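You operate a simulated robot arm through the tools that you are given. There is no shell and no other tool. Be economical: measure what you need, move in short steps, check, and stop when the job is done.

You are at the controls of a simulated two-armed robot. One attempt, no reset.

Task
Wipe up the spill on the card bench with the cloth and put it back.

Only the result counts: the job must be done as asked and must still hold three seconds after the hand-in. Knocking over, shifting, dropping, spilling or breaking anything else fails it. Flat cloth is picked up by pressing the open fingertips on it (5 to 10 N) and closing them slowly along it; thin cloth reads only 2 to 8 mm in the jaws.

Robot
Two 6-joint arms with two-finger parallel grippers on one trunk, on a base that drives. Base frame: it is fixed to the floor where the robot stands at the start and does not move with it; the origin is under the middle of the robot, x ahead of it, y to its left, z up; the surface under the hand at the start is at about z = 880. Units: mm, rad, N and s.
The left shoulder is at the start at [80, 215, 1597], the right one opposite. With the tool pointing down near the work surface each hand reaches from about 100 to 700 mm from the robot's upright axis, wherever it stands, measured 20 degrees to its own side. Payload 3.43 kg a hand.
Tool frame (each hand has its own): the origin (TCP) lies between the finger pads and is the grasp point; the fingertips stand 30 mm ahead of it; z points along the fingers, y is the line along which they close. Largest opening 94 mm; finger width 28, thickness 10; the body of the gripper, 50 by 96 mm, starts 55 mm behind the TCP.
Orientation is told as [roll, pitch, yaw] about the base's x, y, z axes, in that order, counted from this pose: with the fingers straight down and closing along the base's y, the tool's x points along the base's -x, its y along +y and its z along -z.

Tools
- The arms move only by the tool move_arm. It takes "left_targets", "right_targets" or both (then of equal length, played together; a hand with none holds still); each is one flat list of numbers, 7 for each row, row after row: the finger opening in m, from 0 to 0.094, then the shift along the tool's x, y, z in m, then the turn, a rotation vector about the tool's x, y, z in rad. In form: [grip, x, y, z, ax, ay, az, grip, x, y, z, ax, ay, az, ...]. A call has 1 to 8 rows; each row shifts and turns the commanded pose from where the row before left it, along the tool's axes as they then stand. Each row takes 0.2 s and may step no farther than 50 mm and 0.15 rad from the row before; otherwise, or with a gripper value out of range, the whole call is refused. A pose out of reach is approached as far as the arm can. The call stops where the force on the tool passes 40 N (or 10 N more than at its start, if that is more) or the arm is blocked; 0.2 s more then pass. The fingers move at their own pace (about 72 mm/s each) and stop on an object; they squeeze with about 25 N. The grip force told is the motor's: it shows also when the fingers shut on nothing. Time passes only in rows, and 0.2 s behind the last, so rows that do not move let the fingers close. It gives the time, the measured TCP pose, the force on the tool (base axes), the opening and the grip force at its end, in the units of the frame above (readings bear some noise), with the torque about the TCP (base axes, N m) and any sound that the robot's microphone picked up, and new pictures: "views" is both (left out), scene, wrist or none (wrist: the cameras of the hands that moved).
- Cameras (640 x 400 px; columns grow to the right, rows downward): "scene" is now at [83.7, -36.6, 1735.7]; the picture's right is [-0.56, -0.83, 0.00], its down [-0.73, 0.50, -0.48] and it looks along [0.39, -0.27, -0.88] (base axes); focal length 276 px, centre (320, 200). "left" rides on the left gripper at [76, -14, -103] in its tool frame; the picture's right is [0.18, 0.98, 0.00], its down [-0.75, 0.14, -0.64] and it looks along [-0.63, 0.12, 0.77] (tool axes); focal length 243 px, centre (320, 200). "right" rides on the right gripper at [76, 14, -103] in its tool frame; the picture's right is [-0.18, 0.98, 0.00], its down [-0.75, -0.14, -0.64] and it looks along [-0.63, -0.12, 0.77] (tool axes); focal length 243 px, centre (320, 200). There is no depth. A picture from a camera that has moved, and an enlarged one, comes with that camera's place and axes in the base frame and with its lens.
- move_column(by): slides the trunk up (or, below 0, down) by that many mm; the arms and the scene camera ride with it, the base frame stays. It gives what a move gives, with no picture.
- base_move(legs): drives the robot by 1 to 6 legs, each [ahead, left, turn to the left] in mm, mm and rad, along the robot's own axes; the way and the turn of a leg run together, so that a leg with both is an arc; at most 1500 mm and 3.142 rad a leg. The arms and the cameras ride along, it lands a little off, and it stops where it bumps. It gives what a move gives, and a new picture of the scene camera.
- pan_tilt(pan, tilt): turns the head with the scene camera to pan (to the left, within 1.501 rad either way) and tilt (down, from -0.506 to 1.204), counted from straight ahead of the robot. It gives what a move gives, and a new picture of the scene camera.
- zoom(camera, box): a new picture of the part [left, top, right, bottom] of that camera's present view, enlarged. The clock stands still meanwhile.
- hand_in(): hands the job in; it is judged then, once.

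Go step by step. Nothing tells you exact positions but the pictures and the camera data: compare them with the known pose of the tool, close in by small moves and look again before you grip or let go. The budget is 120 turns and 260 pictures, counting those below and the enlarged ones. Unless the task says otherwise, let go and move clear before handing in.

The tools are called after "Request:" as a command line: name --argument value ..., lists and objects as JSON in quotes. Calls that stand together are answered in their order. move_arm: Moves the arms, as the interface text tells. Its arguments: {"type":"object","properties":{"left_targets":{"type":"array","items":{"type":"number"}},"right_targets":{"type":"array","items":{"type":"number"}},"views":{"type":"string","enum":["both","scene","wrist","none"]}},"required":[]} The other tools are called the same way: move_column (by) slides the trunk up or down; base_move (legs) drives the base; pan_tilt (pan, tilt) turns the head that bears the scene camera; zoom (camera, box) takes an enlarged picture of a part of a camera's view; hand_in () hands the job in.

At the start:

```text
clock: 0.0
left_eef_pos: [509.6, -103.9, 1108.8]
left_orientation: [-0.001, 0.0, -0.002]
left_wrist_force: [0.2, 0.5, -0.4]
left_torque: [-0.01, 0.02, 0.01]
left_opening: 93.8
left_grip_force: 0.0
right_eef_pos: [360.2, -484.3, 1039.2]
right_orientation: [-0.002, -0.002, 0.0]
right_wrist_force: [-0.1, -0.1, -0.7]
right_torque: [0.0, 0.04, 0.01]
right_opening: 94.0
right_grip_force: 0.1
trunk travel left (down, up): [-827.0, 13.0]
robot x, y, heading: [3.7, -2.7, 0.001]
head pan, tilt: [-0.599, 1.075]
```

scene: 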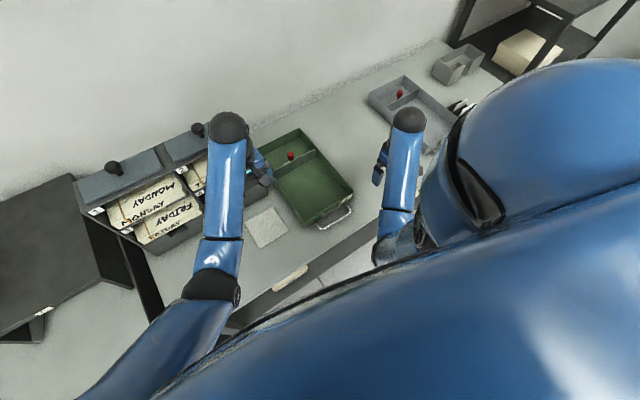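
right: 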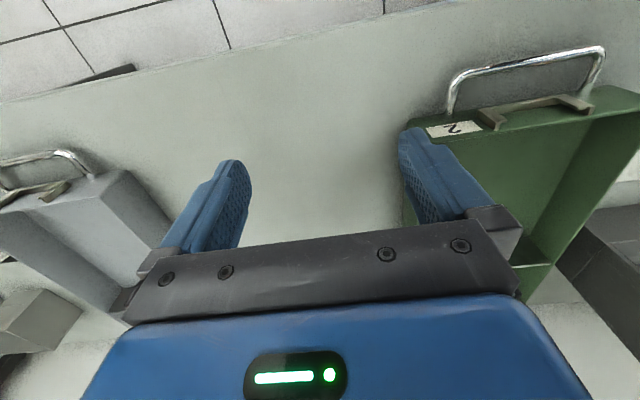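
left: 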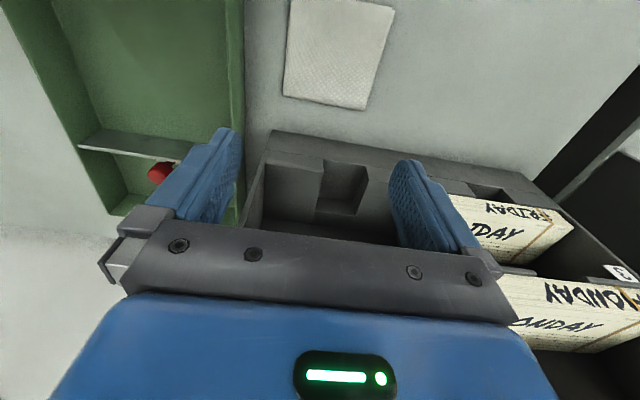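

I see a bench with card decks, a green tray and a white cloth, but no spill yet. I'll zoom in to look for it.

Request:
zoom --camera "scene" --box '[60, 100, 380, 300]'

Request:
pan_tilt --pan 0.5 --tilt 0.9

Request:
pan_tilt --pan -1.2 --tilt 0.8

```text
2.00 times, centred on (220, 200) of scene
camera zoom: at [83.7, -36.6, 1735.7], right [-0.56, -0.83, 0.0], down [-0.73, 0.5, -0.48], along [0.39, -0.27, -0.88], focal length 552 px, centre (520, 200)
```

zoom: 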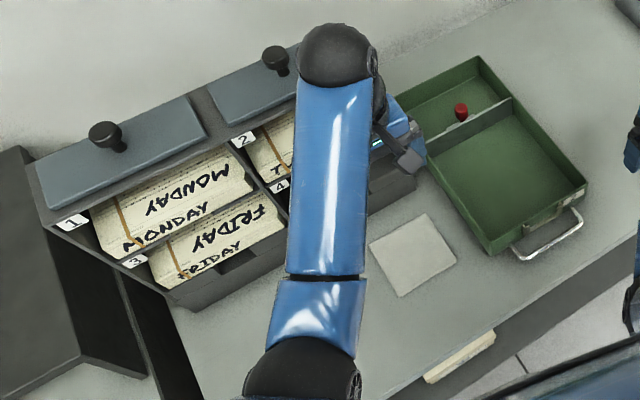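

```text
clock: 1.3
left_eef_pos: [508.2, -104.1, 1109.7]
left_orientation: [-0.001, -0.001, -0.001]
left_wrist_force: [0.4, 0.0, 0.6]
left_torque: [0.04, 0.0, 0.03]
left_opening: 94.1
left_grip_force: 0.0
right_eef_pos: [360.2, -485.2, 1039.2]
right_orientation: [-0.002, -0.002, 0.001]
right_wrist_force: [0.7, 0.3, 0.5]
right_torque: [-0.01, 0.03, 0.02]
right_opening: 94.0
right_grip_force: 0.0
trunk travel left (down, up): [-827.0, 13.0]
robot x, y, heading: [-2.3, 1.3, -0.0]
head pan, tilt: [0.499, 0.901]
camera scene: at [96.6, 36.0, 1747.9], right [0.48, -0.88, 0.0], down [-0.69, -0.37, -0.62], along [0.55, 0.3, -0.78], focal length 276 px, centre (320, 200)
```

scene: 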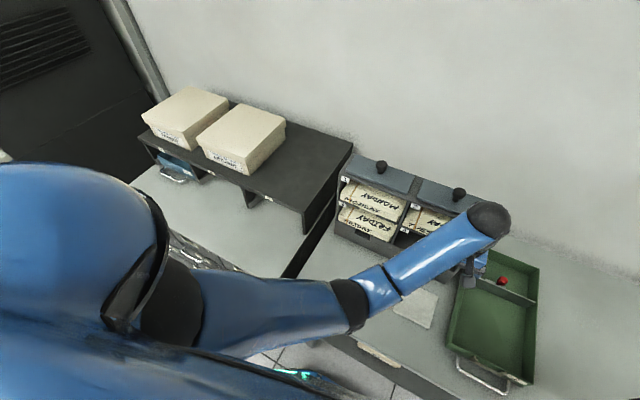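

```text
clock: 3.1
left_eef_pos: [509.1, -103.3, 1109.7]
left_orientation: [-0.001, 0.0, 0.0]
left_wrist_force: [0.0, -0.5, -0.2]
left_torque: [-0.02, 0.0, 0.02]
left_opening: 94.0
left_grip_force: 0.1
right_eef_pos: [361.3, -484.1, 1039.6]
right_orientation: [-0.003, -0.003, 0.0]
right_wrist_force: [-0.2, -0.7, 0.2]
right_torque: [-0.02, 0.02, 0.05]
right_opening: 93.6
right_grip_force: 0.1
trunk travel left (down, up): [-827.0, 13.0]
robot x, y, heading: [2.0, -1.4, 0.004]
head pan, tilt: [-1.201, 0.799]
camera scene: at [59.5, -75.3, 1755.8], right [-0.93, -0.36, 0.0], down [-0.26, 0.67, -0.7], along [0.25, -0.65, -0.72], focal length 276 px, centre (320, 200)
```

scene: 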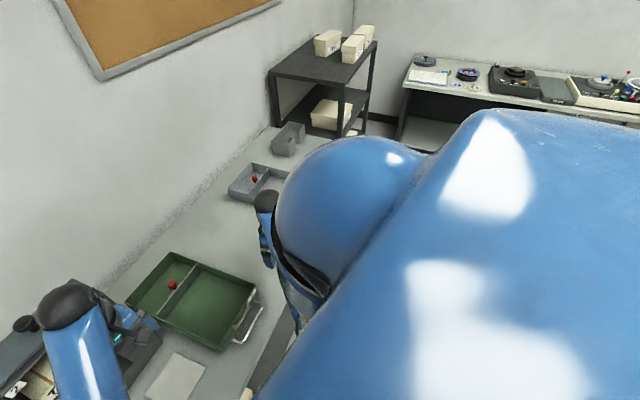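

The spill isn't visible yet; part of the bench is hidden behind my arms. I'll look further left and right before driving back.

Request:
pan_tilt --pan 1.4 --tilt 0.6

Request:
pan_tilt --pan -1.5 --tilt 0.3

Request:
pan_tilt --pan -0.2 --tilt 1.1

```text
clock: 5.4
left_eef_pos: [510.1, -103.8, 1109.0]
left_orientation: [0.002, 0.0, -0.001]
left_wrist_force: [-0.3, 0.1, 0.0]
left_torque: [0.0, 0.01, -0.03]
left_opening: 93.8
left_grip_force: 0.1
right_eef_pos: [360.7, -483.4, 1038.8]
right_orientation: [-0.003, -0.002, -0.001]
right_wrist_force: [0.1, -0.9, 0.1]
right_torque: [-0.01, 0.01, -0.02]
right_opening: 94.1
right_grip_force: 0.0
trunk travel left (down, up): [-827.0, 13.0]
robot x, y, heading: [-0.9, 3.1, 0.001]
head pan, tilt: [1.4, 0.6]
camera scene: at [45.3, 87.0, 1772.7], right [0.99, -0.17, 0.0], down [-0.1, -0.56, -0.83], along [0.14, 0.81, -0.56], focal length 276 px, centre (320, 200)
```

scene: 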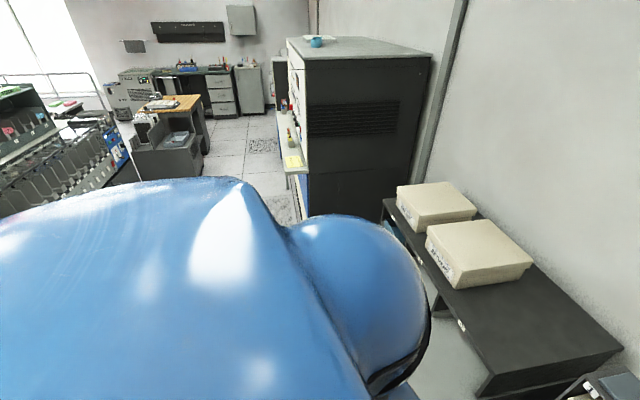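

```text
clock: 7.9
left_eef_pos: [509.8, -103.2, 1109.6]
left_orientation: [0.0, 0.0, 0.001]
left_wrist_force: [0.5, -0.7, -0.2]
left_torque: [0.04, -0.03, -0.01]
left_opening: 94.0
left_grip_force: 0.2
right_eef_pos: [361.7, -484.7, 1039.9]
right_orientation: [-0.001, -0.004, 0.001]
right_wrist_force: [-0.2, -0.4, -0.2]
right_torque: [0.05, 0.01, -0.01]
right_opening: 94.0
right_grip_force: 0.2
trunk travel left (down, up): [-827.0, 13.0]
robot x, y, heading: [1.5, 0.9, 0.001]
head pan, tilt: [-1.499, 0.3]
camera scene: at [37.0, -93.3, 1800.2], right [-1.0, -0.07, 0.0], down [-0.02, 0.3, -0.96], along [0.07, -0.95, -0.3], focal length 276 px, centre (320, 200)
```

scene: 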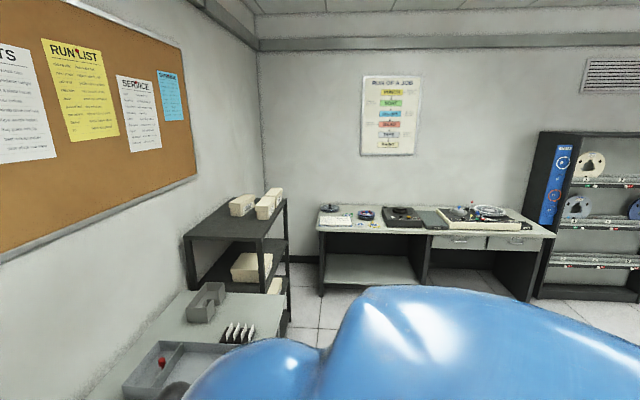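

```text
clock: 9.4
left_eef_pos: [508.4, -103.4, 1108.6]
left_orientation: [0.0, -0.001, 0.001]
left_wrist_force: [-0.5, -0.7, -0.4]
left_torque: [-0.03, 0.04, 0.01]
left_opening: 94.1
left_grip_force: 0.0
right_eef_pos: [359.8, -484.2, 1038.8]
right_orientation: [-0.002, -0.003, -0.001]
right_wrist_force: [-0.2, 0.3, 0.6]
right_torque: [-0.02, 0.0, 0.01]
right_opening: 94.0
right_grip_force: 0.1
trunk travel left (down, up): [-827.0, 13.0]
robot x, y, heading: [3.6, -0.1, 0.002]
head pan, tilt: [-0.201, 1.1]
camera scene: at [92.1, -12.7, 1734.1], right [-0.2, -0.98, 0.0], down [-0.87, 0.18, -0.45], along [0.45, -0.09, -0.89], focal length 276 px, centre (320, 200)
```

scene: 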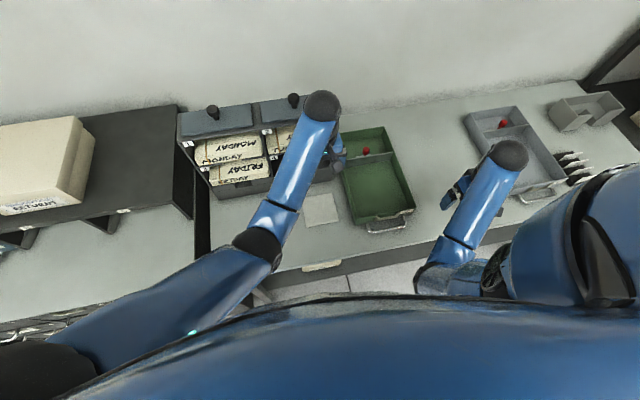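

The bench in front carries cards, so it's probably the card bench; I still can't see all of it. I'll back off to view the whole surface.

Request:
base_move --legs '[[-450, 0, 0]]'

Request:
pan_tilt --pan -0.5 --tilt 0.75

```text
clock: 12.1
left_eef_pos: [63.9, -104.1, 1109.2]
left_orientation: [0.0, 0.001, -0.004]
left_wrist_force: [1.1, -0.2, -1.0]
left_torque: [0.04, -0.02, 0.06]
left_opening: 93.9
left_grip_force: 0.1
right_eef_pos: [-86.3, -484.6, 1037.7]
right_orientation: [-0.001, 0.0, -0.003]
right_wrist_force: [-0.1, -0.3, 0.1]
right_torque: [-0.02, -0.01, 0.02]
right_opening: 94.0
right_grip_force: 0.1
trunk travel left (down, up): [-827.0, 13.0]
robot x, y, heading: [-450.1, 2.0, -0.003]
head pan, tilt: [-0.201, 1.1]
camera scene: at [-351.8, -12.3, 1733.8], right [-0.2, -0.98, 0.0], down [-0.87, 0.18, -0.45], along [0.44, -0.09, -0.89], focal length 276 px, centre (320, 200)
```

scene: 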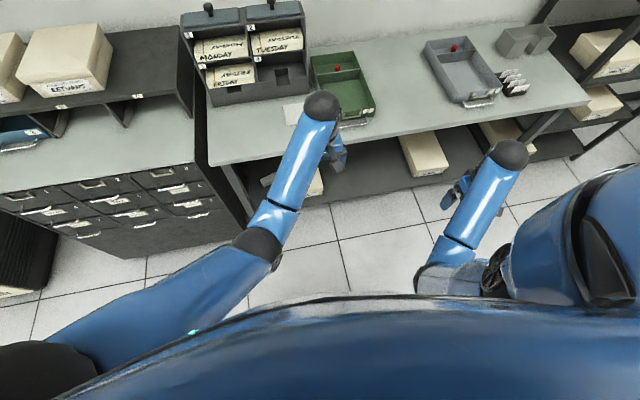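

```text
clock: 12.9
left_eef_pos: [62.2, -105.1, 1109.1]
left_orientation: [-0.001, 0.0, -0.004]
left_wrist_force: [-0.3, 0.0, 0.1]
left_torque: [0.01, 0.02, 0.02]
left_opening: 93.9
left_grip_force: 0.0
right_eef_pos: [-88.4, -485.3, 1038.6]
right_orientation: [0.0, -0.002, -0.004]
right_wrist_force: [-0.8, -0.3, -0.3]
right_torque: [-0.01, 0.04, -0.03]
right_opening: 94.0
right_grip_force: 0.1
trunk travel left (down, up): [-827.0, 13.0]
robot x, y, heading: [-447.5, 2.6, -0.005]
head pan, tilt: [-0.499, 0.75]
camera scene: at [-344.7, -39.3, 1759.8], right [-0.48, -0.88, 0.0], down [-0.6, 0.33, -0.73], along [0.64, -0.35, -0.68], focal length 276 px, centre (320, 200)
```

scene: 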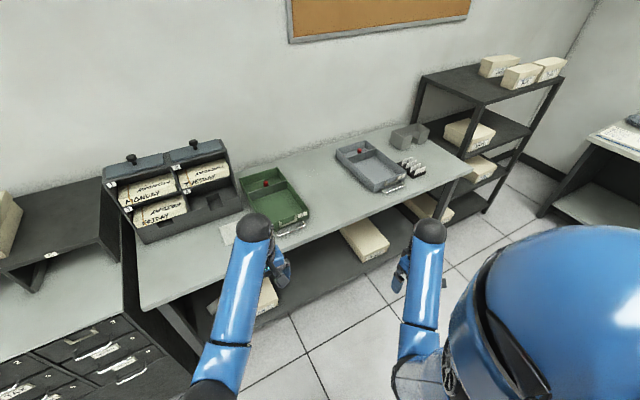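

Request:
zoom --camera "scene" --box '[130, 180, 330, 305]'

Request:
zoom --camera "scene" --box '[290, 110, 490, 235]'

```text
3.20 times, centred on (230, 242) of scene
camera zoom: at [-344.7, -39.3, 1759.8], right [-0.48, -0.88, 0.0], down [-0.6, 0.33, -0.73], along [0.64, -0.35, -0.68], focal length 883 px, centre (608, 64)
```

zoom: 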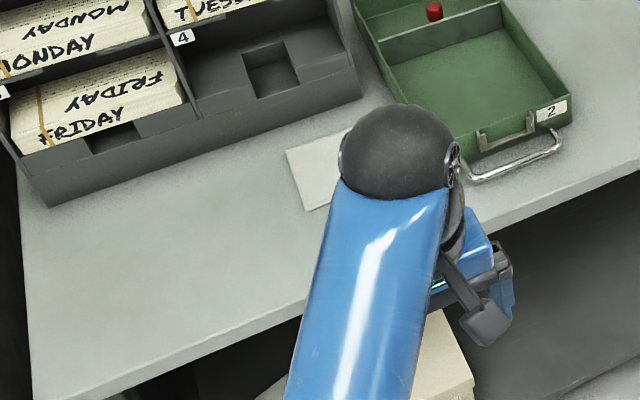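

```text
3.20 times, centred on (390, 172) of scene
camera zoom: at [-344.7, -39.3, 1759.8], right [-0.48, -0.88, 0.0], down [-0.6, 0.33, -0.73], along [0.64, -0.35, -0.68], focal length 883 px, centre (96, 288)
```

zoom: 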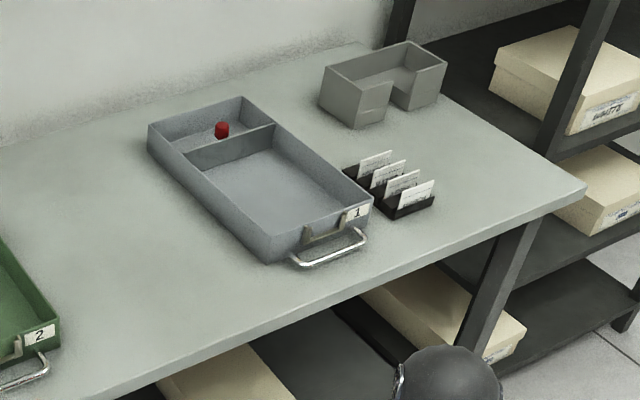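

No stain is obvious from here. I'll shift the robot right so that the arm clears the bench left of the green tray, then look again.

Request:
base_move --legs '[[0, -350, 0]]'

Request:
pan_tilt --pan 0.2 --tilt 0.75

```text
clock: 15.2
left_eef_pos: [59.8, -455.9, 1110.3]
left_orientation: [-0.002, 0.0, -0.006]
left_wrist_force: [-0.2, 0.5, 0.0]
left_torque: [-0.02, 0.0, 0.0]
left_opening: 94.1
left_grip_force: 0.1
right_eef_pos: [-91.7, -836.9, 1040.1]
right_orientation: [-0.005, -0.004, -0.006]
right_wrist_force: [-0.2, -0.1, 0.1]
right_torque: [-0.04, -0.01, 0.0]
right_opening: 93.7
right_grip_force: 0.0
trunk travel left (down, up): [-827.0, 13.0]
robot x, y, heading: [-446.0, -352.2, -0.007]
head pan, tilt: [-0.499, 0.75]
camera scene: at [-346.2, -388.5, 1760.0], right [-0.48, -0.87, 0.0], down [-0.6, 0.33, -0.73], along [0.64, -0.36, -0.68], focal length 276 px, centre (320, 200)
```

scene: 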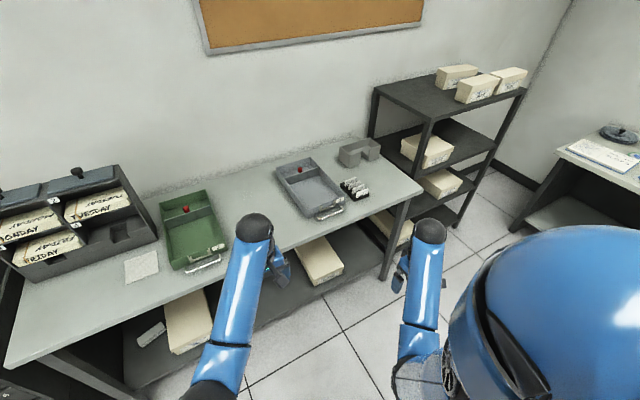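

```text
clock: 16.3
left_eef_pos: [59.4, -459.5, 1110.2]
left_orientation: [0.0, -0.001, -0.006]
left_wrist_force: [-0.2, 0.4, 0.5]
left_torque: [0.02, 0.02, 0.02]
left_opening: 94.2
left_grip_force: 0.0
right_eef_pos: [-91.3, -839.7, 1037.9]
right_orientation: [-0.001, -0.003, -0.005]
right_wrist_force: [0.5, 0.1, 0.3]
right_torque: [0.0, 0.0, 0.01]
right_opening: 94.1
right_grip_force: 0.1
trunk travel left (down, up): [-827.0, 13.0]
robot x, y, heading: [-446.4, -351.4, -0.01]
head pan, tilt: [0.201, 0.75]
camera scene: at [-337.3, -337.4, 1759.8], right [0.19, -0.98, 0.0], down [-0.67, -0.13, -0.73], along [0.72, 0.14, -0.68], focal length 276 px, centre (320, 200)
```

scene: 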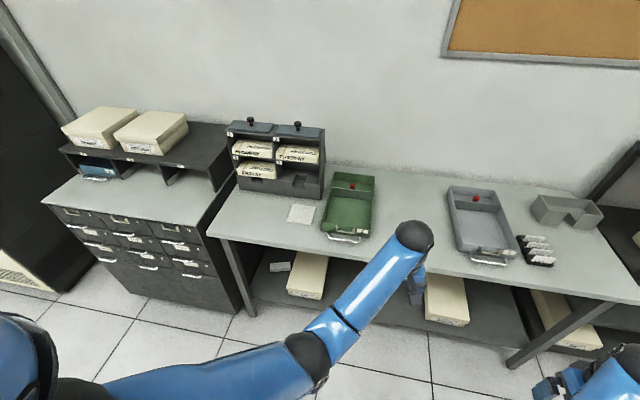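

Request:
zoom --camera "scene" --box '[200, 165, 400, 290]'

Request:
zoom --camera "scene" --box '[360, 165, 640, 340]'

Request:
zoom --camera "scene" --box '[30, 90, 230, 215]'

```text
3.20 times, centred on (300, 228) of scene
camera zoom: at [-337.3, -337.4, 1759.8], right [0.19, -0.98, 0.0], down [-0.67, -0.13, -0.73], along [0.72, 0.14, -0.68], focal length 883 px, centre (384, 112)
```

zoom: 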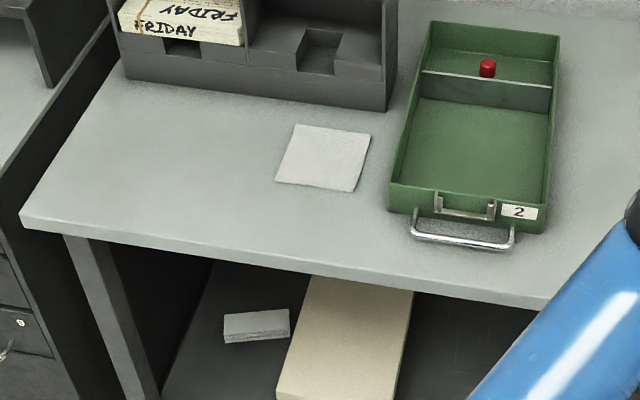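

```text
2.29 times, centred on (500, 252) of scene
camera zoom: at [-337.3, -337.4, 1759.8], right [0.19, -0.98, 0.0], down [-0.67, -0.13, -0.73], along [0.72, 0.14, -0.68], focal length 630 px, centre (-91, 80)
```

zoom: 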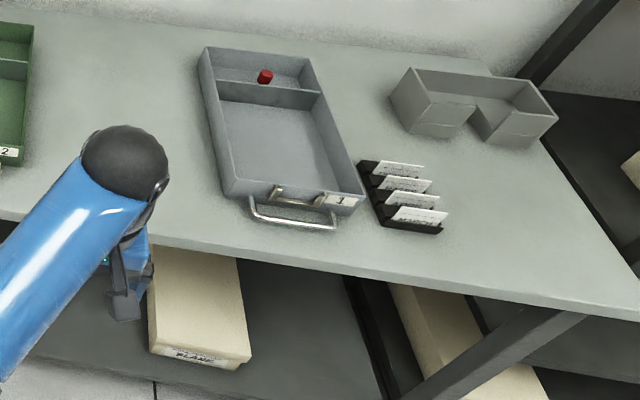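

```text
3.20 times, centred on (130, 152) of scene
camera zoom: at [-337.3, -337.4, 1759.8], right [0.19, -0.98, 0.0], down [-0.67, -0.13, -0.73], along [0.72, 0.14, -0.68], focal length 883 px, centre (928, 352)
```

zoom: 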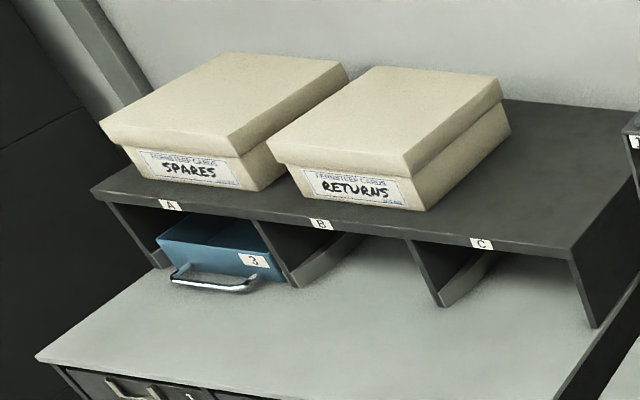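

Still no spill on this bench. I'll take a clearer look between the trays, then turn to look around the room.

Request:
base_move --legs '[[-200, 0, 0], [0, -500, 0]]'

Request:
zoom --camera "scene" --box '[160, 120, 400, 270]'

Request:
pan_tilt --pan -1.4 --tilt 0.4

Request:
pan_tilt --pan 1.45 --tilt 0.3

```text
clock: 20.4
left_eef_pos: [-144.0, -958.4, 1110.0]
left_orientation: [-0.002, 0.001, -0.01]
left_wrist_force: [0.4, -0.2, 0.9]
left_torque: [0.03, 0.02, -0.02]
left_opening: 94.0
left_grip_force: 0.0
right_eef_pos: [-297.1, -1338.0, 1039.8]
right_orientation: [-0.002, 0.0, -0.01]
right_wrist_force: [-0.7, 0.3, 0.1]
right_torque: [-0.03, 0.01, 0.01]
right_opening: 94.0
right_grip_force: 0.0
trunk travel left (down, up): [-827.0, 13.0]
robot x, y, heading: [-651.3, -852.0, -0.013]
head pan, tilt: [0.201, 0.75]
camera scene: at [-541.4, -833.4, 1759.8], right [0.19, -0.98, 0.0], down [-0.67, -0.13, -0.73], along [0.72, 0.14, -0.68], focal length 276 px, centre (320, 200)
```

scene: 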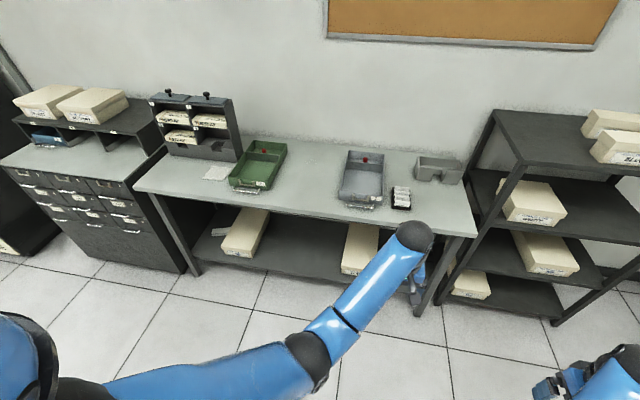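

```text
2.67 times, centred on (280, 195) of scene
camera zoom: at [-541.4, -833.4, 1759.8], right [0.19, -0.98, 0.0], down [-0.67, -0.13, -0.73], along [0.72, 0.14, -0.68], focal length 736 px, centre (427, 213)
```

zoom: 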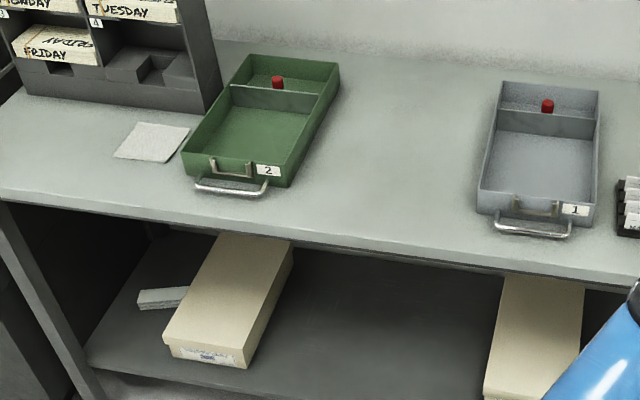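

```text
clock: 22.1
left_eef_pos: [-144.5, -960.0, 1109.3]
left_orientation: [0.0, 0.0, -0.008]
left_wrist_force: [-0.7, 0.4, -0.8]
left_torque: [-0.01, 0.0, 0.03]
left_opening: 93.8
left_grip_force: 0.0
right_eef_pos: [-296.6, -1340.6, 1039.1]
right_orientation: [-0.002, -0.002, -0.01]
right_wrist_force: [0.1, 0.0, -1.1]
right_torque: [0.0, 0.0, -0.03]
right_opening: 93.7
right_grip_force: 0.1
trunk travel left (down, up): [-827.0, 13.0]
robot x, y, heading: [-655.0, -852.1, -0.012]
head pan, tilt: [-1.4, 0.4]
camera scene: at [-607.7, -944.1, 1790.9], right [-0.99, -0.16, 0.0], down [-0.06, 0.38, -0.92], along [0.15, -0.91, -0.39], focal length 276 px, centre (320, 200)
```

scene: 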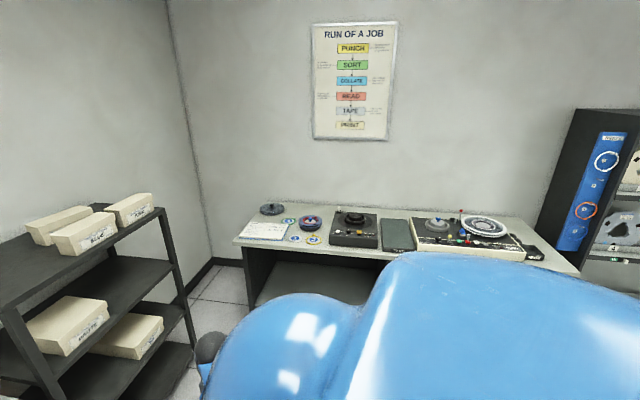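

```text
clock: 24.6
left_eef_pos: [-144.7, -959.4, 1109.8]
left_orientation: [-0.001, 0.001, -0.009]
left_wrist_force: [-0.3, -0.1, -0.6]
left_torque: [-0.01, 0.01, 0.01]
left_opening: 94.1
left_grip_force: 0.0
right_eef_pos: [-296.9, -1339.5, 1039.5]
right_orientation: [-0.001, -0.001, -0.011]
right_wrist_force: [-0.7, 0.7, 0.3]
right_torque: [0.02, -0.01, 0.0]
right_opening: 94.0
right_grip_force: 0.0
trunk travel left (down, up): [-827.0, 13.0]
robot x, y, heading: [-652.1, -852.4, -0.008]
head pan, tilt: [1.45, 0.3]
camera scene: at [-610.5, -759.7, 1800.2], right [0.99, -0.13, 0.0], down [-0.04, -0.29, -0.96], along [0.12, 0.95, -0.3], focal length 276 px, centre (320, 200)
```

scene: 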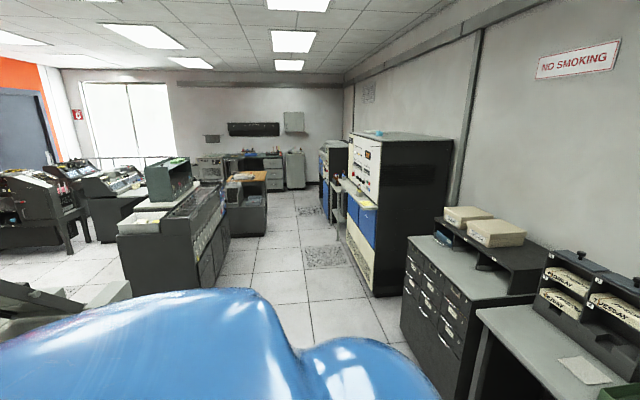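

The room has no better candidate for the "card bench", so the spill is likely faint or hidden. I'll drive close again and use the wrist cameras over the bench.

Request:
base_move --legs '[[0, 400, 0], [500, 0, 0]]'

Request:
zoom --camera "left" --box '[0, 0, 640, 400]'

Request:
zoom --camera "right" --box '[0, 0, 640, 400]'

Request:
pan_tilt --pan 0.4 --tilt 0.9

```text
clock: 29.6
left_eef_pos: [352.1, -570.7, 1110.8]
left_orientation: [0.001, -0.003, -0.015]
left_wrist_force: [0.5, -1.0, -0.1]
left_torque: [0.01, -0.03, 0.02]
left_opening: 94.1
left_grip_force: 0.0
right_eef_pos: [199.0, -951.5, 1039.5]
right_orientation: [-0.001, -0.002, -0.015]
right_wrist_force: [-0.3, 0.7, -0.8]
right_torque: [-0.01, 0.0, -0.01]
right_opening: 94.0
right_grip_force: 0.0
trunk travel left (down, up): [-827.0, 13.0]
robot x, y, heading: [-150.1, -461.5, -0.017]
head pan, tilt: [1.45, 0.3]
camera scene: at [-114.7, -368.2, 1800.3], right [0.99, -0.13, 0.0], down [-0.04, -0.29, -0.96], along [0.13, 0.95, -0.3], focal length 276 px, centre (320, 200)
```

scene: 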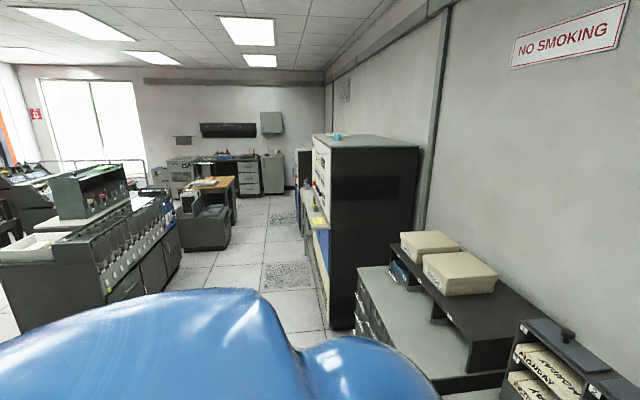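

```text
1.00 times, centred on (320, 200) of left (not enlarged: the box is as wide or as high as the picture)
camera zoom: at [274.7, -583.7, 1212.7], right [-0.17, 0.99, 0.0], down [0.75, 0.13, 0.64], along [0.63, 0.11, -0.77], focal length 243 px, centre (320, 200)
```

zoom: 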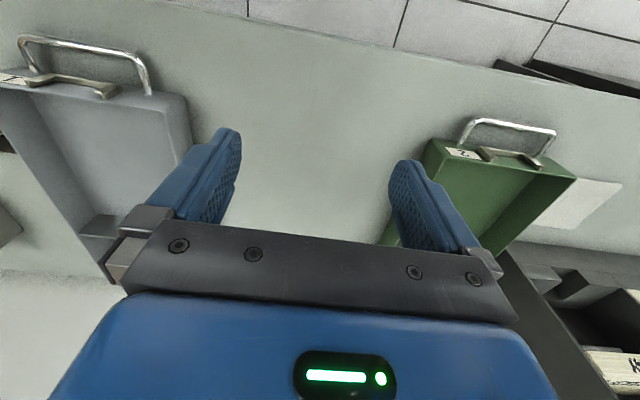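

```text
1.00 times, centred on (320, 200) of right (not enlarged: the box is as wide or as high as the picture)
camera zoom: at [120.0, -934.7, 1141.4], right [0.2, 0.98, 0.0], down [0.75, -0.15, 0.65], along [0.63, -0.13, -0.76], focal length 243 px, centre (320, 200)
```

zoom: 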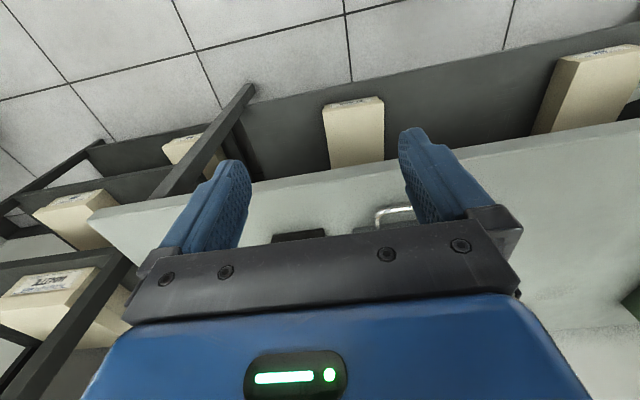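

```text
clock: 30.9
left_eef_pos: [353.4, -569.4, 1109.6]
left_orientation: [0.0, 0.0, -0.013]
left_wrist_force: [0.0, 0.2, -0.4]
left_torque: [-0.02, -0.01, -0.04]
left_opening: 94.0
left_grip_force: 0.0
right_eef_pos: [199.5, -951.4, 1039.1]
right_orientation: [0.0, -0.002, -0.015]
right_wrist_force: [0.3, -0.4, 0.0]
right_torque: [-0.02, -0.03, 0.02]
right_opening: 94.0
right_grip_force: 0.1
trunk travel left (down, up): [-827.0, 13.0]
robot x, y, heading: [-154.3, -456.5, -0.016]
head pan, tilt: [0.4, 0.901]
camera scene: at [-54.8, -432.5, 1748.0], right [0.38, -0.93, 0.0], down [-0.73, -0.29, -0.62], along [0.58, 0.23, -0.78], focal length 276 px, centre (320, 200)
```

scene: 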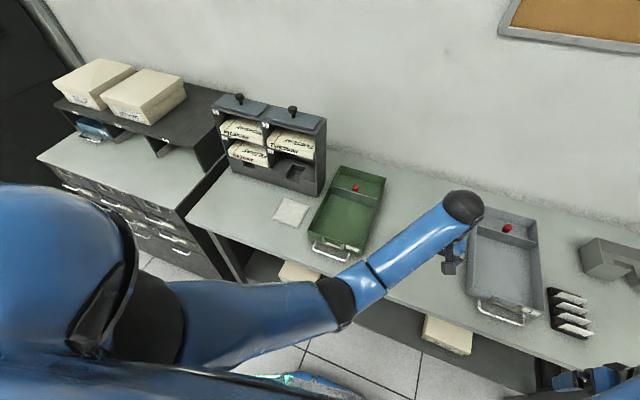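

Request:
zoom --camera "scene" --box '[180, 150, 340, 250]'

Request:
zoom --camera "scene" --box '[310, 140, 470, 240]'

Request:
zoom --camera "left" --box '[180, 40, 480, 227]'

```text
4.00 times, centred on (260, 200) of scene
camera zoom: at [-54.8, -432.5, 1748.0], right [0.38, -0.93, 0.0], down [-0.73, -0.29, -0.62], along [0.58, 0.23, -0.78], focal length 1103 px, centre (560, 200)
```

zoom: 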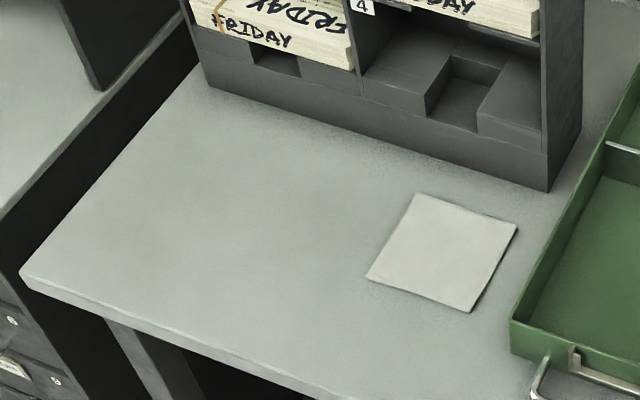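

```text
4.00 times, centred on (390, 190) of scene
camera zoom: at [-54.8, -432.5, 1748.0], right [0.38, -0.93, 0.0], down [-0.73, -0.29, -0.62], along [0.58, 0.23, -0.78], focal length 1103 px, centre (40, 240)
```

zoom: 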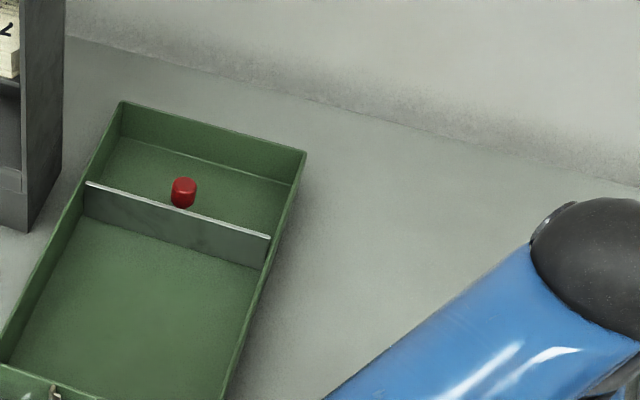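

```text
2.13 times, centred on (330, 134) of left
camera zoom: at [276.3, -583.9, 1212.0], right [-0.17, 0.99, 0.0], down [0.76, 0.13, 0.64], along [0.63, 0.11, -0.77], focal length 518 px, centre (299, 342)
```

zoom: 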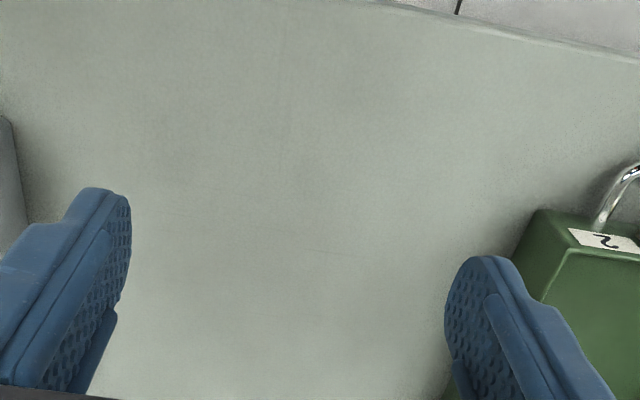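

Request:
pan_tilt --pan -0.5 --tilt 0.95

Request:
zoom --camera "scene" --box '[200, 40, 440, 190]'

```text
clock: 32.1
left_eef_pos: [353.7, -570.3, 1109.2]
left_orientation: [0.001, 0.0, -0.013]
left_wrist_force: [0.4, -0.4, 0.4]
left_torque: [0.0, 0.01, 0.02]
left_opening: 94.0
left_grip_force: 0.1
right_eef_pos: [199.5, -949.7, 1040.2]
right_orientation: [-0.003, -0.002, -0.013]
right_wrist_force: [-0.2, -0.4, -0.3]
right_torque: [-0.02, 0.0, 0.02]
right_opening: 94.1
right_grip_force: 0.0
trunk travel left (down, up): [-827.0, 13.0]
robot x, y, heading: [-153.8, -459.3, -0.013]
head pan, tilt: [-0.499, 0.949]
camera scene: at [-60.7, -496.6, 1744.3], right [-0.49, -0.87, 0.0], down [-0.71, 0.4, -0.58], along [0.51, -0.29, -0.81], focal length 276 px, centre (320, 200)
```

scene: 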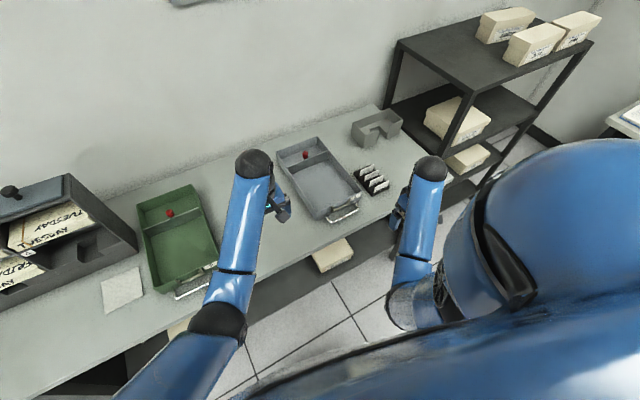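

```text
2.67 times, centred on (320, 115) of scene
camera zoom: at [-60.7, -496.6, 1744.3], right [-0.49, -0.87, 0.0], down [-0.71, 0.4, -0.58], along [0.51, -0.29, -0.81], focal length 736 px, centre (320, 427)
```

zoom: 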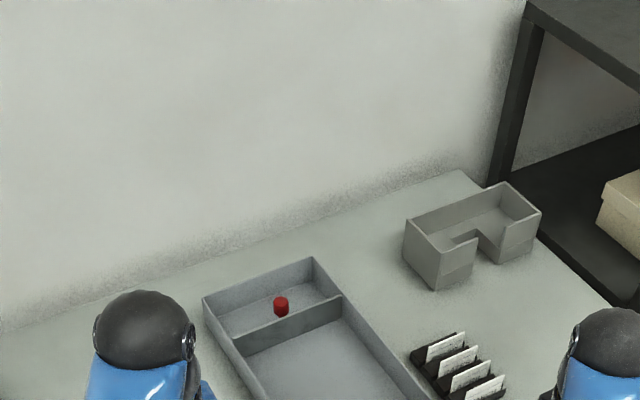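

This bench looks clean, so I'll back up and look over the rest of the room for another bench with a spill.

Request:
base_move --legs '[[-500, 0, 0], [0, 0, 2.2]]'

Request:
pan_tilt --pan -0.8 --tilt 0.2

Request:
pan_tilt --pan 0.2 --tilt 0.2

Request:
pan_tilt --pan 1.2 --tilt 0.2

```text
clock: 40.2
left_eef_pos: [-852.6, 26.1, 1108.3]
left_orientation: [0.001, 0.0, 2.176]
left_wrist_force: [0.5, -0.4, -0.2]
left_torque: [0.01, 0.0, -0.02]
left_opening: 94.1
left_grip_force: 0.0
right_eef_pos: [-454.2, 120.0, 1037.0]
right_orientation: [-0.003, -0.001, 2.175]
right_wrist_force: [-0.1, 0.2, -0.4]
right_torque: [0.0, 0.0, 0.03]
right_opening: 94.1
right_grip_force: 0.0
trunk travel left (down, up): [-827.0, 13.0]
robot x, y, heading: [-653.9, -455.8, 2.175]
head pan, tilt: [-0.499, 0.949]
camera scene: at [-673.7, -354.9, 1744.3], right [0.99, 0.1, 0.0], down [0.08, -0.81, -0.58], along [-0.06, 0.58, -0.81], focal length 276 px, centre (320, 200)
```

scene: 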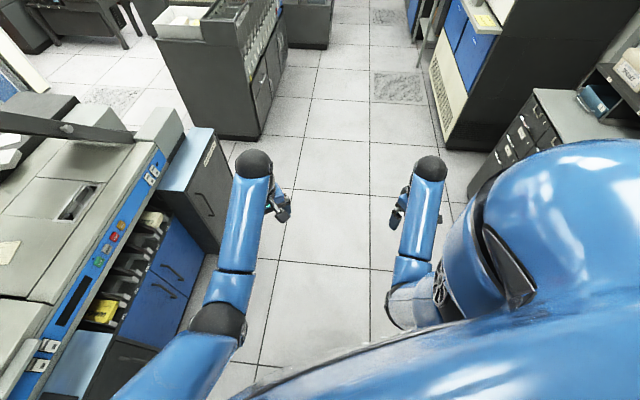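

```text
clock: 41.3
left_eef_pos: [-853.0, 25.6, 1109.4]
left_orientation: [0.0, -0.001, 2.173]
left_wrist_force: [-0.6, 0.2, -1.1]
left_torque: [0.02, 0.01, -0.01]
left_opening: 93.8
left_grip_force: 0.0
right_eef_pos: [-454.3, 119.6, 1039.1]
right_orientation: [-0.002, -0.001, 2.175]
right_wrist_force: [0.1, 0.1, 0.0]
right_torque: [-0.01, -0.01, 0.0]
right_opening: 94.0
right_grip_force: 0.2
trunk travel left (down, up): [-827.0, 13.0]
robot x, y, heading: [-648.6, -452.2, 2.175]
head pan, tilt: [-0.799, 0.201]
camera scene: at [-648.4, -335.8, 1809.4], right [0.98, -0.2, 0.0], down [-0.04, -0.2, -0.98], along [0.19, 0.96, -0.2], focal length 276 px, centre (320, 200)
```

scene: 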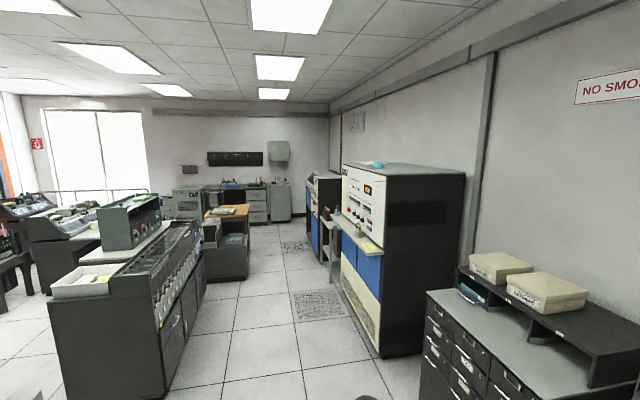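

```text
clock: 42.6
left_eef_pos: [-853.7, 25.7, 1109.4]
left_orientation: [-0.001, -0.001, 2.175]
left_wrist_force: [0.4, 0.1, -0.3]
left_torque: [0.03, 0.01, -0.01]
left_opening: 94.5
left_grip_force: 0.1
right_eef_pos: [-455.0, 119.1, 1038.8]
right_orientation: [-0.002, -0.001, 2.174]
right_wrist_force: [0.8, -0.4, -0.4]
right_torque: [-0.01, 0.02, -0.02]
right_opening: 94.2
right_grip_force: 0.1
trunk travel left (down, up): [-827.0, 13.0]
robot x, y, heading: [-654.9, -454.1, 2.17]
head pan, tilt: [0.201, 0.201]
camera scene: at [-733.6, -362.6, 1809.5], right [0.69, 0.72, 0.0], down [0.14, -0.14, -0.98], along [-0.7, 0.68, -0.2], focal length 276 px, centre (320, 200)
```

scene: 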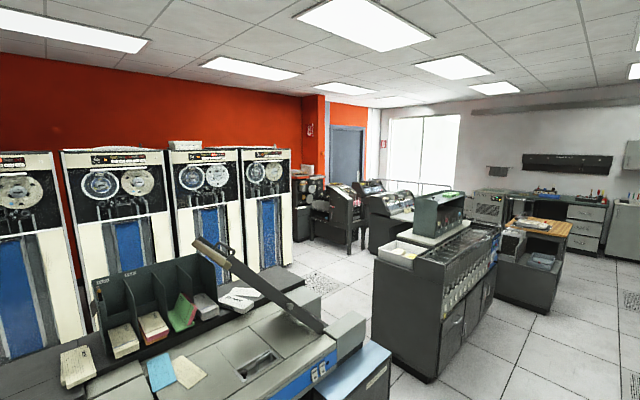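

```text
clock: 43.9
left_eef_pos: [-853.7, 26.0, 1109.0]
left_orientation: [0.0, 0.0, 2.175]
left_wrist_force: [-0.2, -0.5, 0.0]
left_torque: [0.01, 0.0, -0.04]
left_opening: 93.7
left_grip_force: 0.1
right_eef_pos: [-454.2, 118.8, 1038.9]
right_orientation: [-0.002, -0.001, 2.176]
right_wrist_force: [0.5, 0.2, 0.0]
right_torque: [0.01, 0.03, 0.0]
right_opening: 93.7
right_grip_force: 0.0
trunk travel left (down, up): [-827.0, 13.0]
robot x, y, heading: [-648.2, -451.7, 2.172]
head pan, tilt: [1.201, 0.201]
camera scene: at [-757.2, -448.8, 1809.5], right [-0.23, 0.97, 0.0], down [0.19, 0.05, -0.98], along [-0.95, -0.23, -0.2], focal length 276 px, centre (320, 200)
```

scene: 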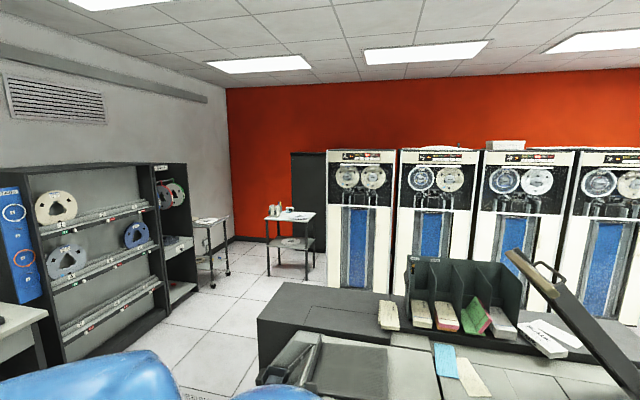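

The rest of the room shows no other card bench, so I'll return and look at the bench from a low, grazing angle to catch a glossy film.

Request:
base_move --legs '[[0, 0, -2.17], [0, 250, 0]]'

Request:
move_column --by -520

Request:
pan_tilt --pan 0.1 --tilt 0.35

Request:
zoom --camera "scene" --box '[160, 100, 480, 300]'

```text
clock: 50.9
left_eef_pos: [-138.2, -318.2, 1108.9]
left_orientation: [0.004, 0.0, -0.011]
left_wrist_force: [0.0, 0.4, 0.6]
left_torque: [0.02, 0.0, 0.01]
left_opening: 94.1
left_grip_force: 0.0
right_eef_pos: [-291.0, -697.6, 1036.4]
right_orientation: [0.002, -0.001, -0.01]
right_wrist_force: [0.0, -0.5, -0.3]
right_torque: [0.04, -0.03, 0.0]
right_opening: 94.1
right_grip_force: 0.1
trunk travel left (down, up): [-827.0, 13.0]
robot x, y, heading: [-647.8, -207.2, -0.013]
head pan, tilt: [1.201, 0.201]
camera scene: at [-581.4, -125.7, 1809.8], right [0.93, -0.37, 0.0], down [-0.07, -0.18, -0.98], along [0.36, 0.91, -0.2], focal length 276 px, centre (320, 200)
```

scene: 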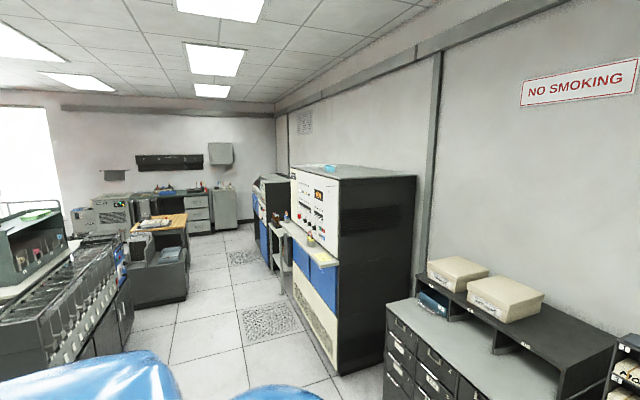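

```text
refused: -520 is not a number from -400 to 400
```

```text
clock: 52.2
left_eef_pos: [-138.9, -315.0, 1109.6]
left_orientation: [0.002, 0.001, -0.011]
left_wrist_force: [0.6, -0.1, 0.7]
left_torque: [-0.03, -0.05, 0.03]
left_opening: 94.0
left_grip_force: 0.0
right_eef_pos: [-292.2, -696.1, 1037.9]
right_orientation: [-0.003, -0.002, -0.012]
right_wrist_force: [-0.4, 0.5, -0.9]
right_torque: [0.0, -0.01, -0.01]
right_opening: 94.1
right_grip_force: 0.1
trunk travel left (down, up): [-827.0, 13.0]
robot x, y, heading: [-644.6, -200.9, -0.013]
head pan, tilt: [0.099, 0.351]
camera scene: at [-523.3, -198.6, 1795.5], right [0.09, -1.0, 0.0], down [-0.34, -0.03, -0.94], along [0.94, 0.08, -0.34], focal length 276 px, centre (320, 200)
```

scene: 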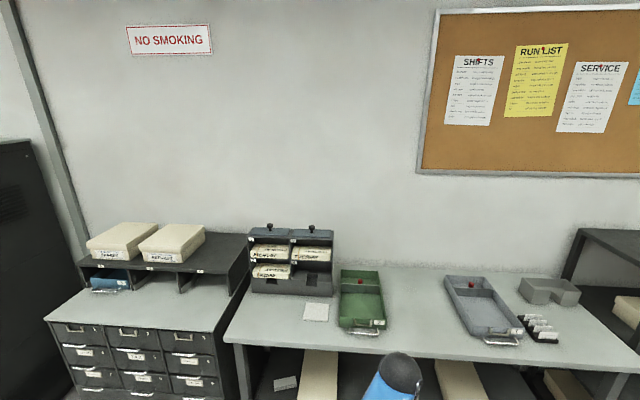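

```text
2.00 times, centred on (320, 200) of scene
camera zoom: at [-523.3, -198.6, 1795.5], right [0.09, -1.0, 0.0], down [-0.34, -0.03, -0.94], along [0.94, 0.08, -0.34], focal length 552 px, centre (320, 200)
```

zoom: 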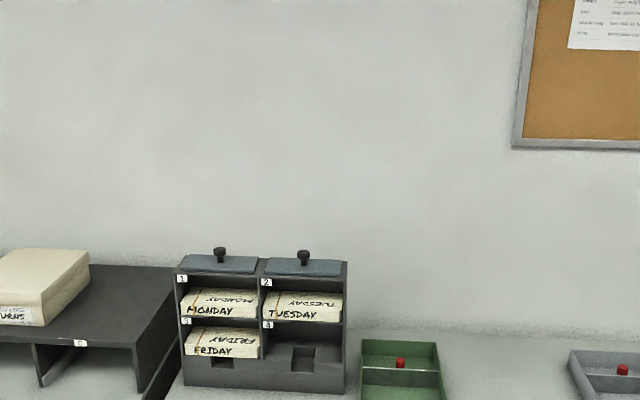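

Request:
zoom --camera "scene" --box '[430, 30, 640, 160]'

Request:
move_column --by -400

Request:
pan_tilt --pan -0.1 --tilt 0.35

Request:
zoom --camera "scene" --box '[140, 120, 380, 270]'

Request:
zoom --camera "scene" --box '[320, 120, 560, 270]'

```text
3.05 times, centred on (535, 95) of scene
camera zoom: at [-523.3, -198.6, 1795.5], right [0.09, -1.0, 0.0], down [-0.34, -0.03, -0.94], along [0.94, 0.08, -0.34], focal length 841 px, centre (-335, 520)
```

zoom: 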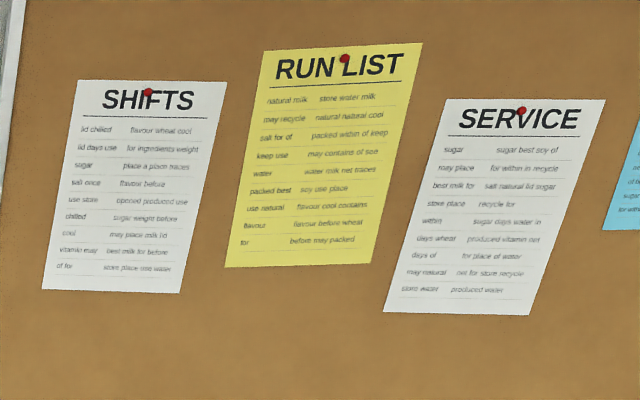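

```text
clock: 56.1
left_eef_pos: [-139.2, -314.1, 709.5]
left_orientation: [0.002, -0.001, -0.012]
left_wrist_force: [-0.6, 0.4, -0.7]
left_torque: [0.01, -0.03, -0.01]
left_opening: 94.3
left_grip_force: 0.0
right_eef_pos: [-291.7, -693.9, 638.1]
right_orientation: [-0.002, -0.001, -0.011]
right_wrist_force: [0.0, -0.1, 0.7]
right_torque: [0.01, 0.03, 0.01]
right_opening: 94.1
right_grip_force: 0.1
trunk travel left (down, up): [-427.0, 413.0]
robot x, y, heading: [-641.0, -203.6, -0.012]
head pan, tilt: [0.099, 0.351]
```

```text
clock: 56.8
left_eef_pos: [-138.8, -313.4, 709.6]
left_orientation: [0.0, -0.001, -0.01]
left_wrist_force: [0.5, 0.1, -0.3]
left_torque: [-0.05, 0.0, 0.01]
left_opening: 94.1
left_grip_force: 0.1
right_eef_pos: [-290.8, -694.4, 638.7]
right_orientation: [-0.003, -0.001, -0.012]
right_wrist_force: [-0.6, 0.2, 0.1]
right_torque: [0.02, -0.05, 0.06]
right_opening: 93.6
right_grip_force: 0.2
trunk travel left (down, up): [-427.0, 413.0]
robot x, y, heading: [-646.1, -203.8, -0.012]
head pan, tilt: [-0.099, 0.351]
camera scene: at [-523.6, -215.8, 1395.5], right [-0.11, -0.99, 0.0], down [-0.34, 0.04, -0.94], along [0.93, -0.1, -0.34], focal length 276 px, centre (320, 200)
```

scene: 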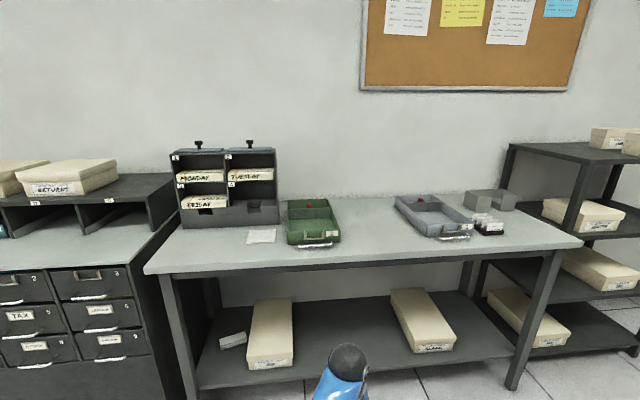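

```text
2.67 times, centred on (260, 195) of scene
camera zoom: at [-523.6, -215.8, 1395.5], right [-0.11, -0.99, 0.0], down [-0.34, 0.04, -0.94], along [0.93, -0.1, -0.34], focal length 736 px, centre (480, 213)
```

zoom: 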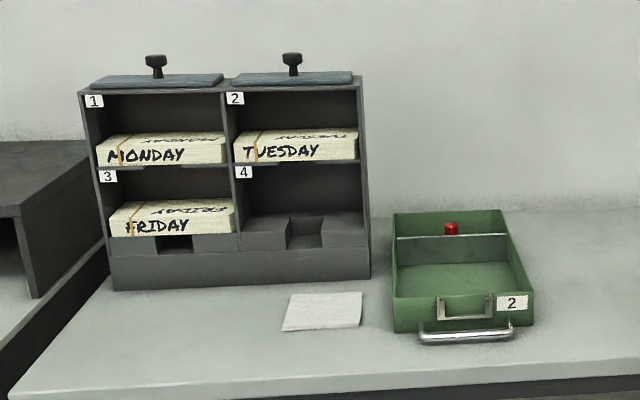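

```text
2.67 times, centred on (440, 195) of scene
camera zoom: at [-523.6, -215.8, 1395.5], right [-0.11, -0.99, 0.0], down [-0.34, 0.04, -0.94], along [0.93, -0.1, -0.34], focal length 736 px, centre (0, 213)
```

zoom: 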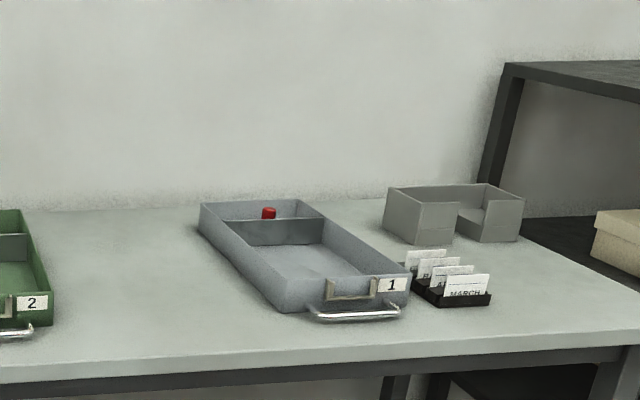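

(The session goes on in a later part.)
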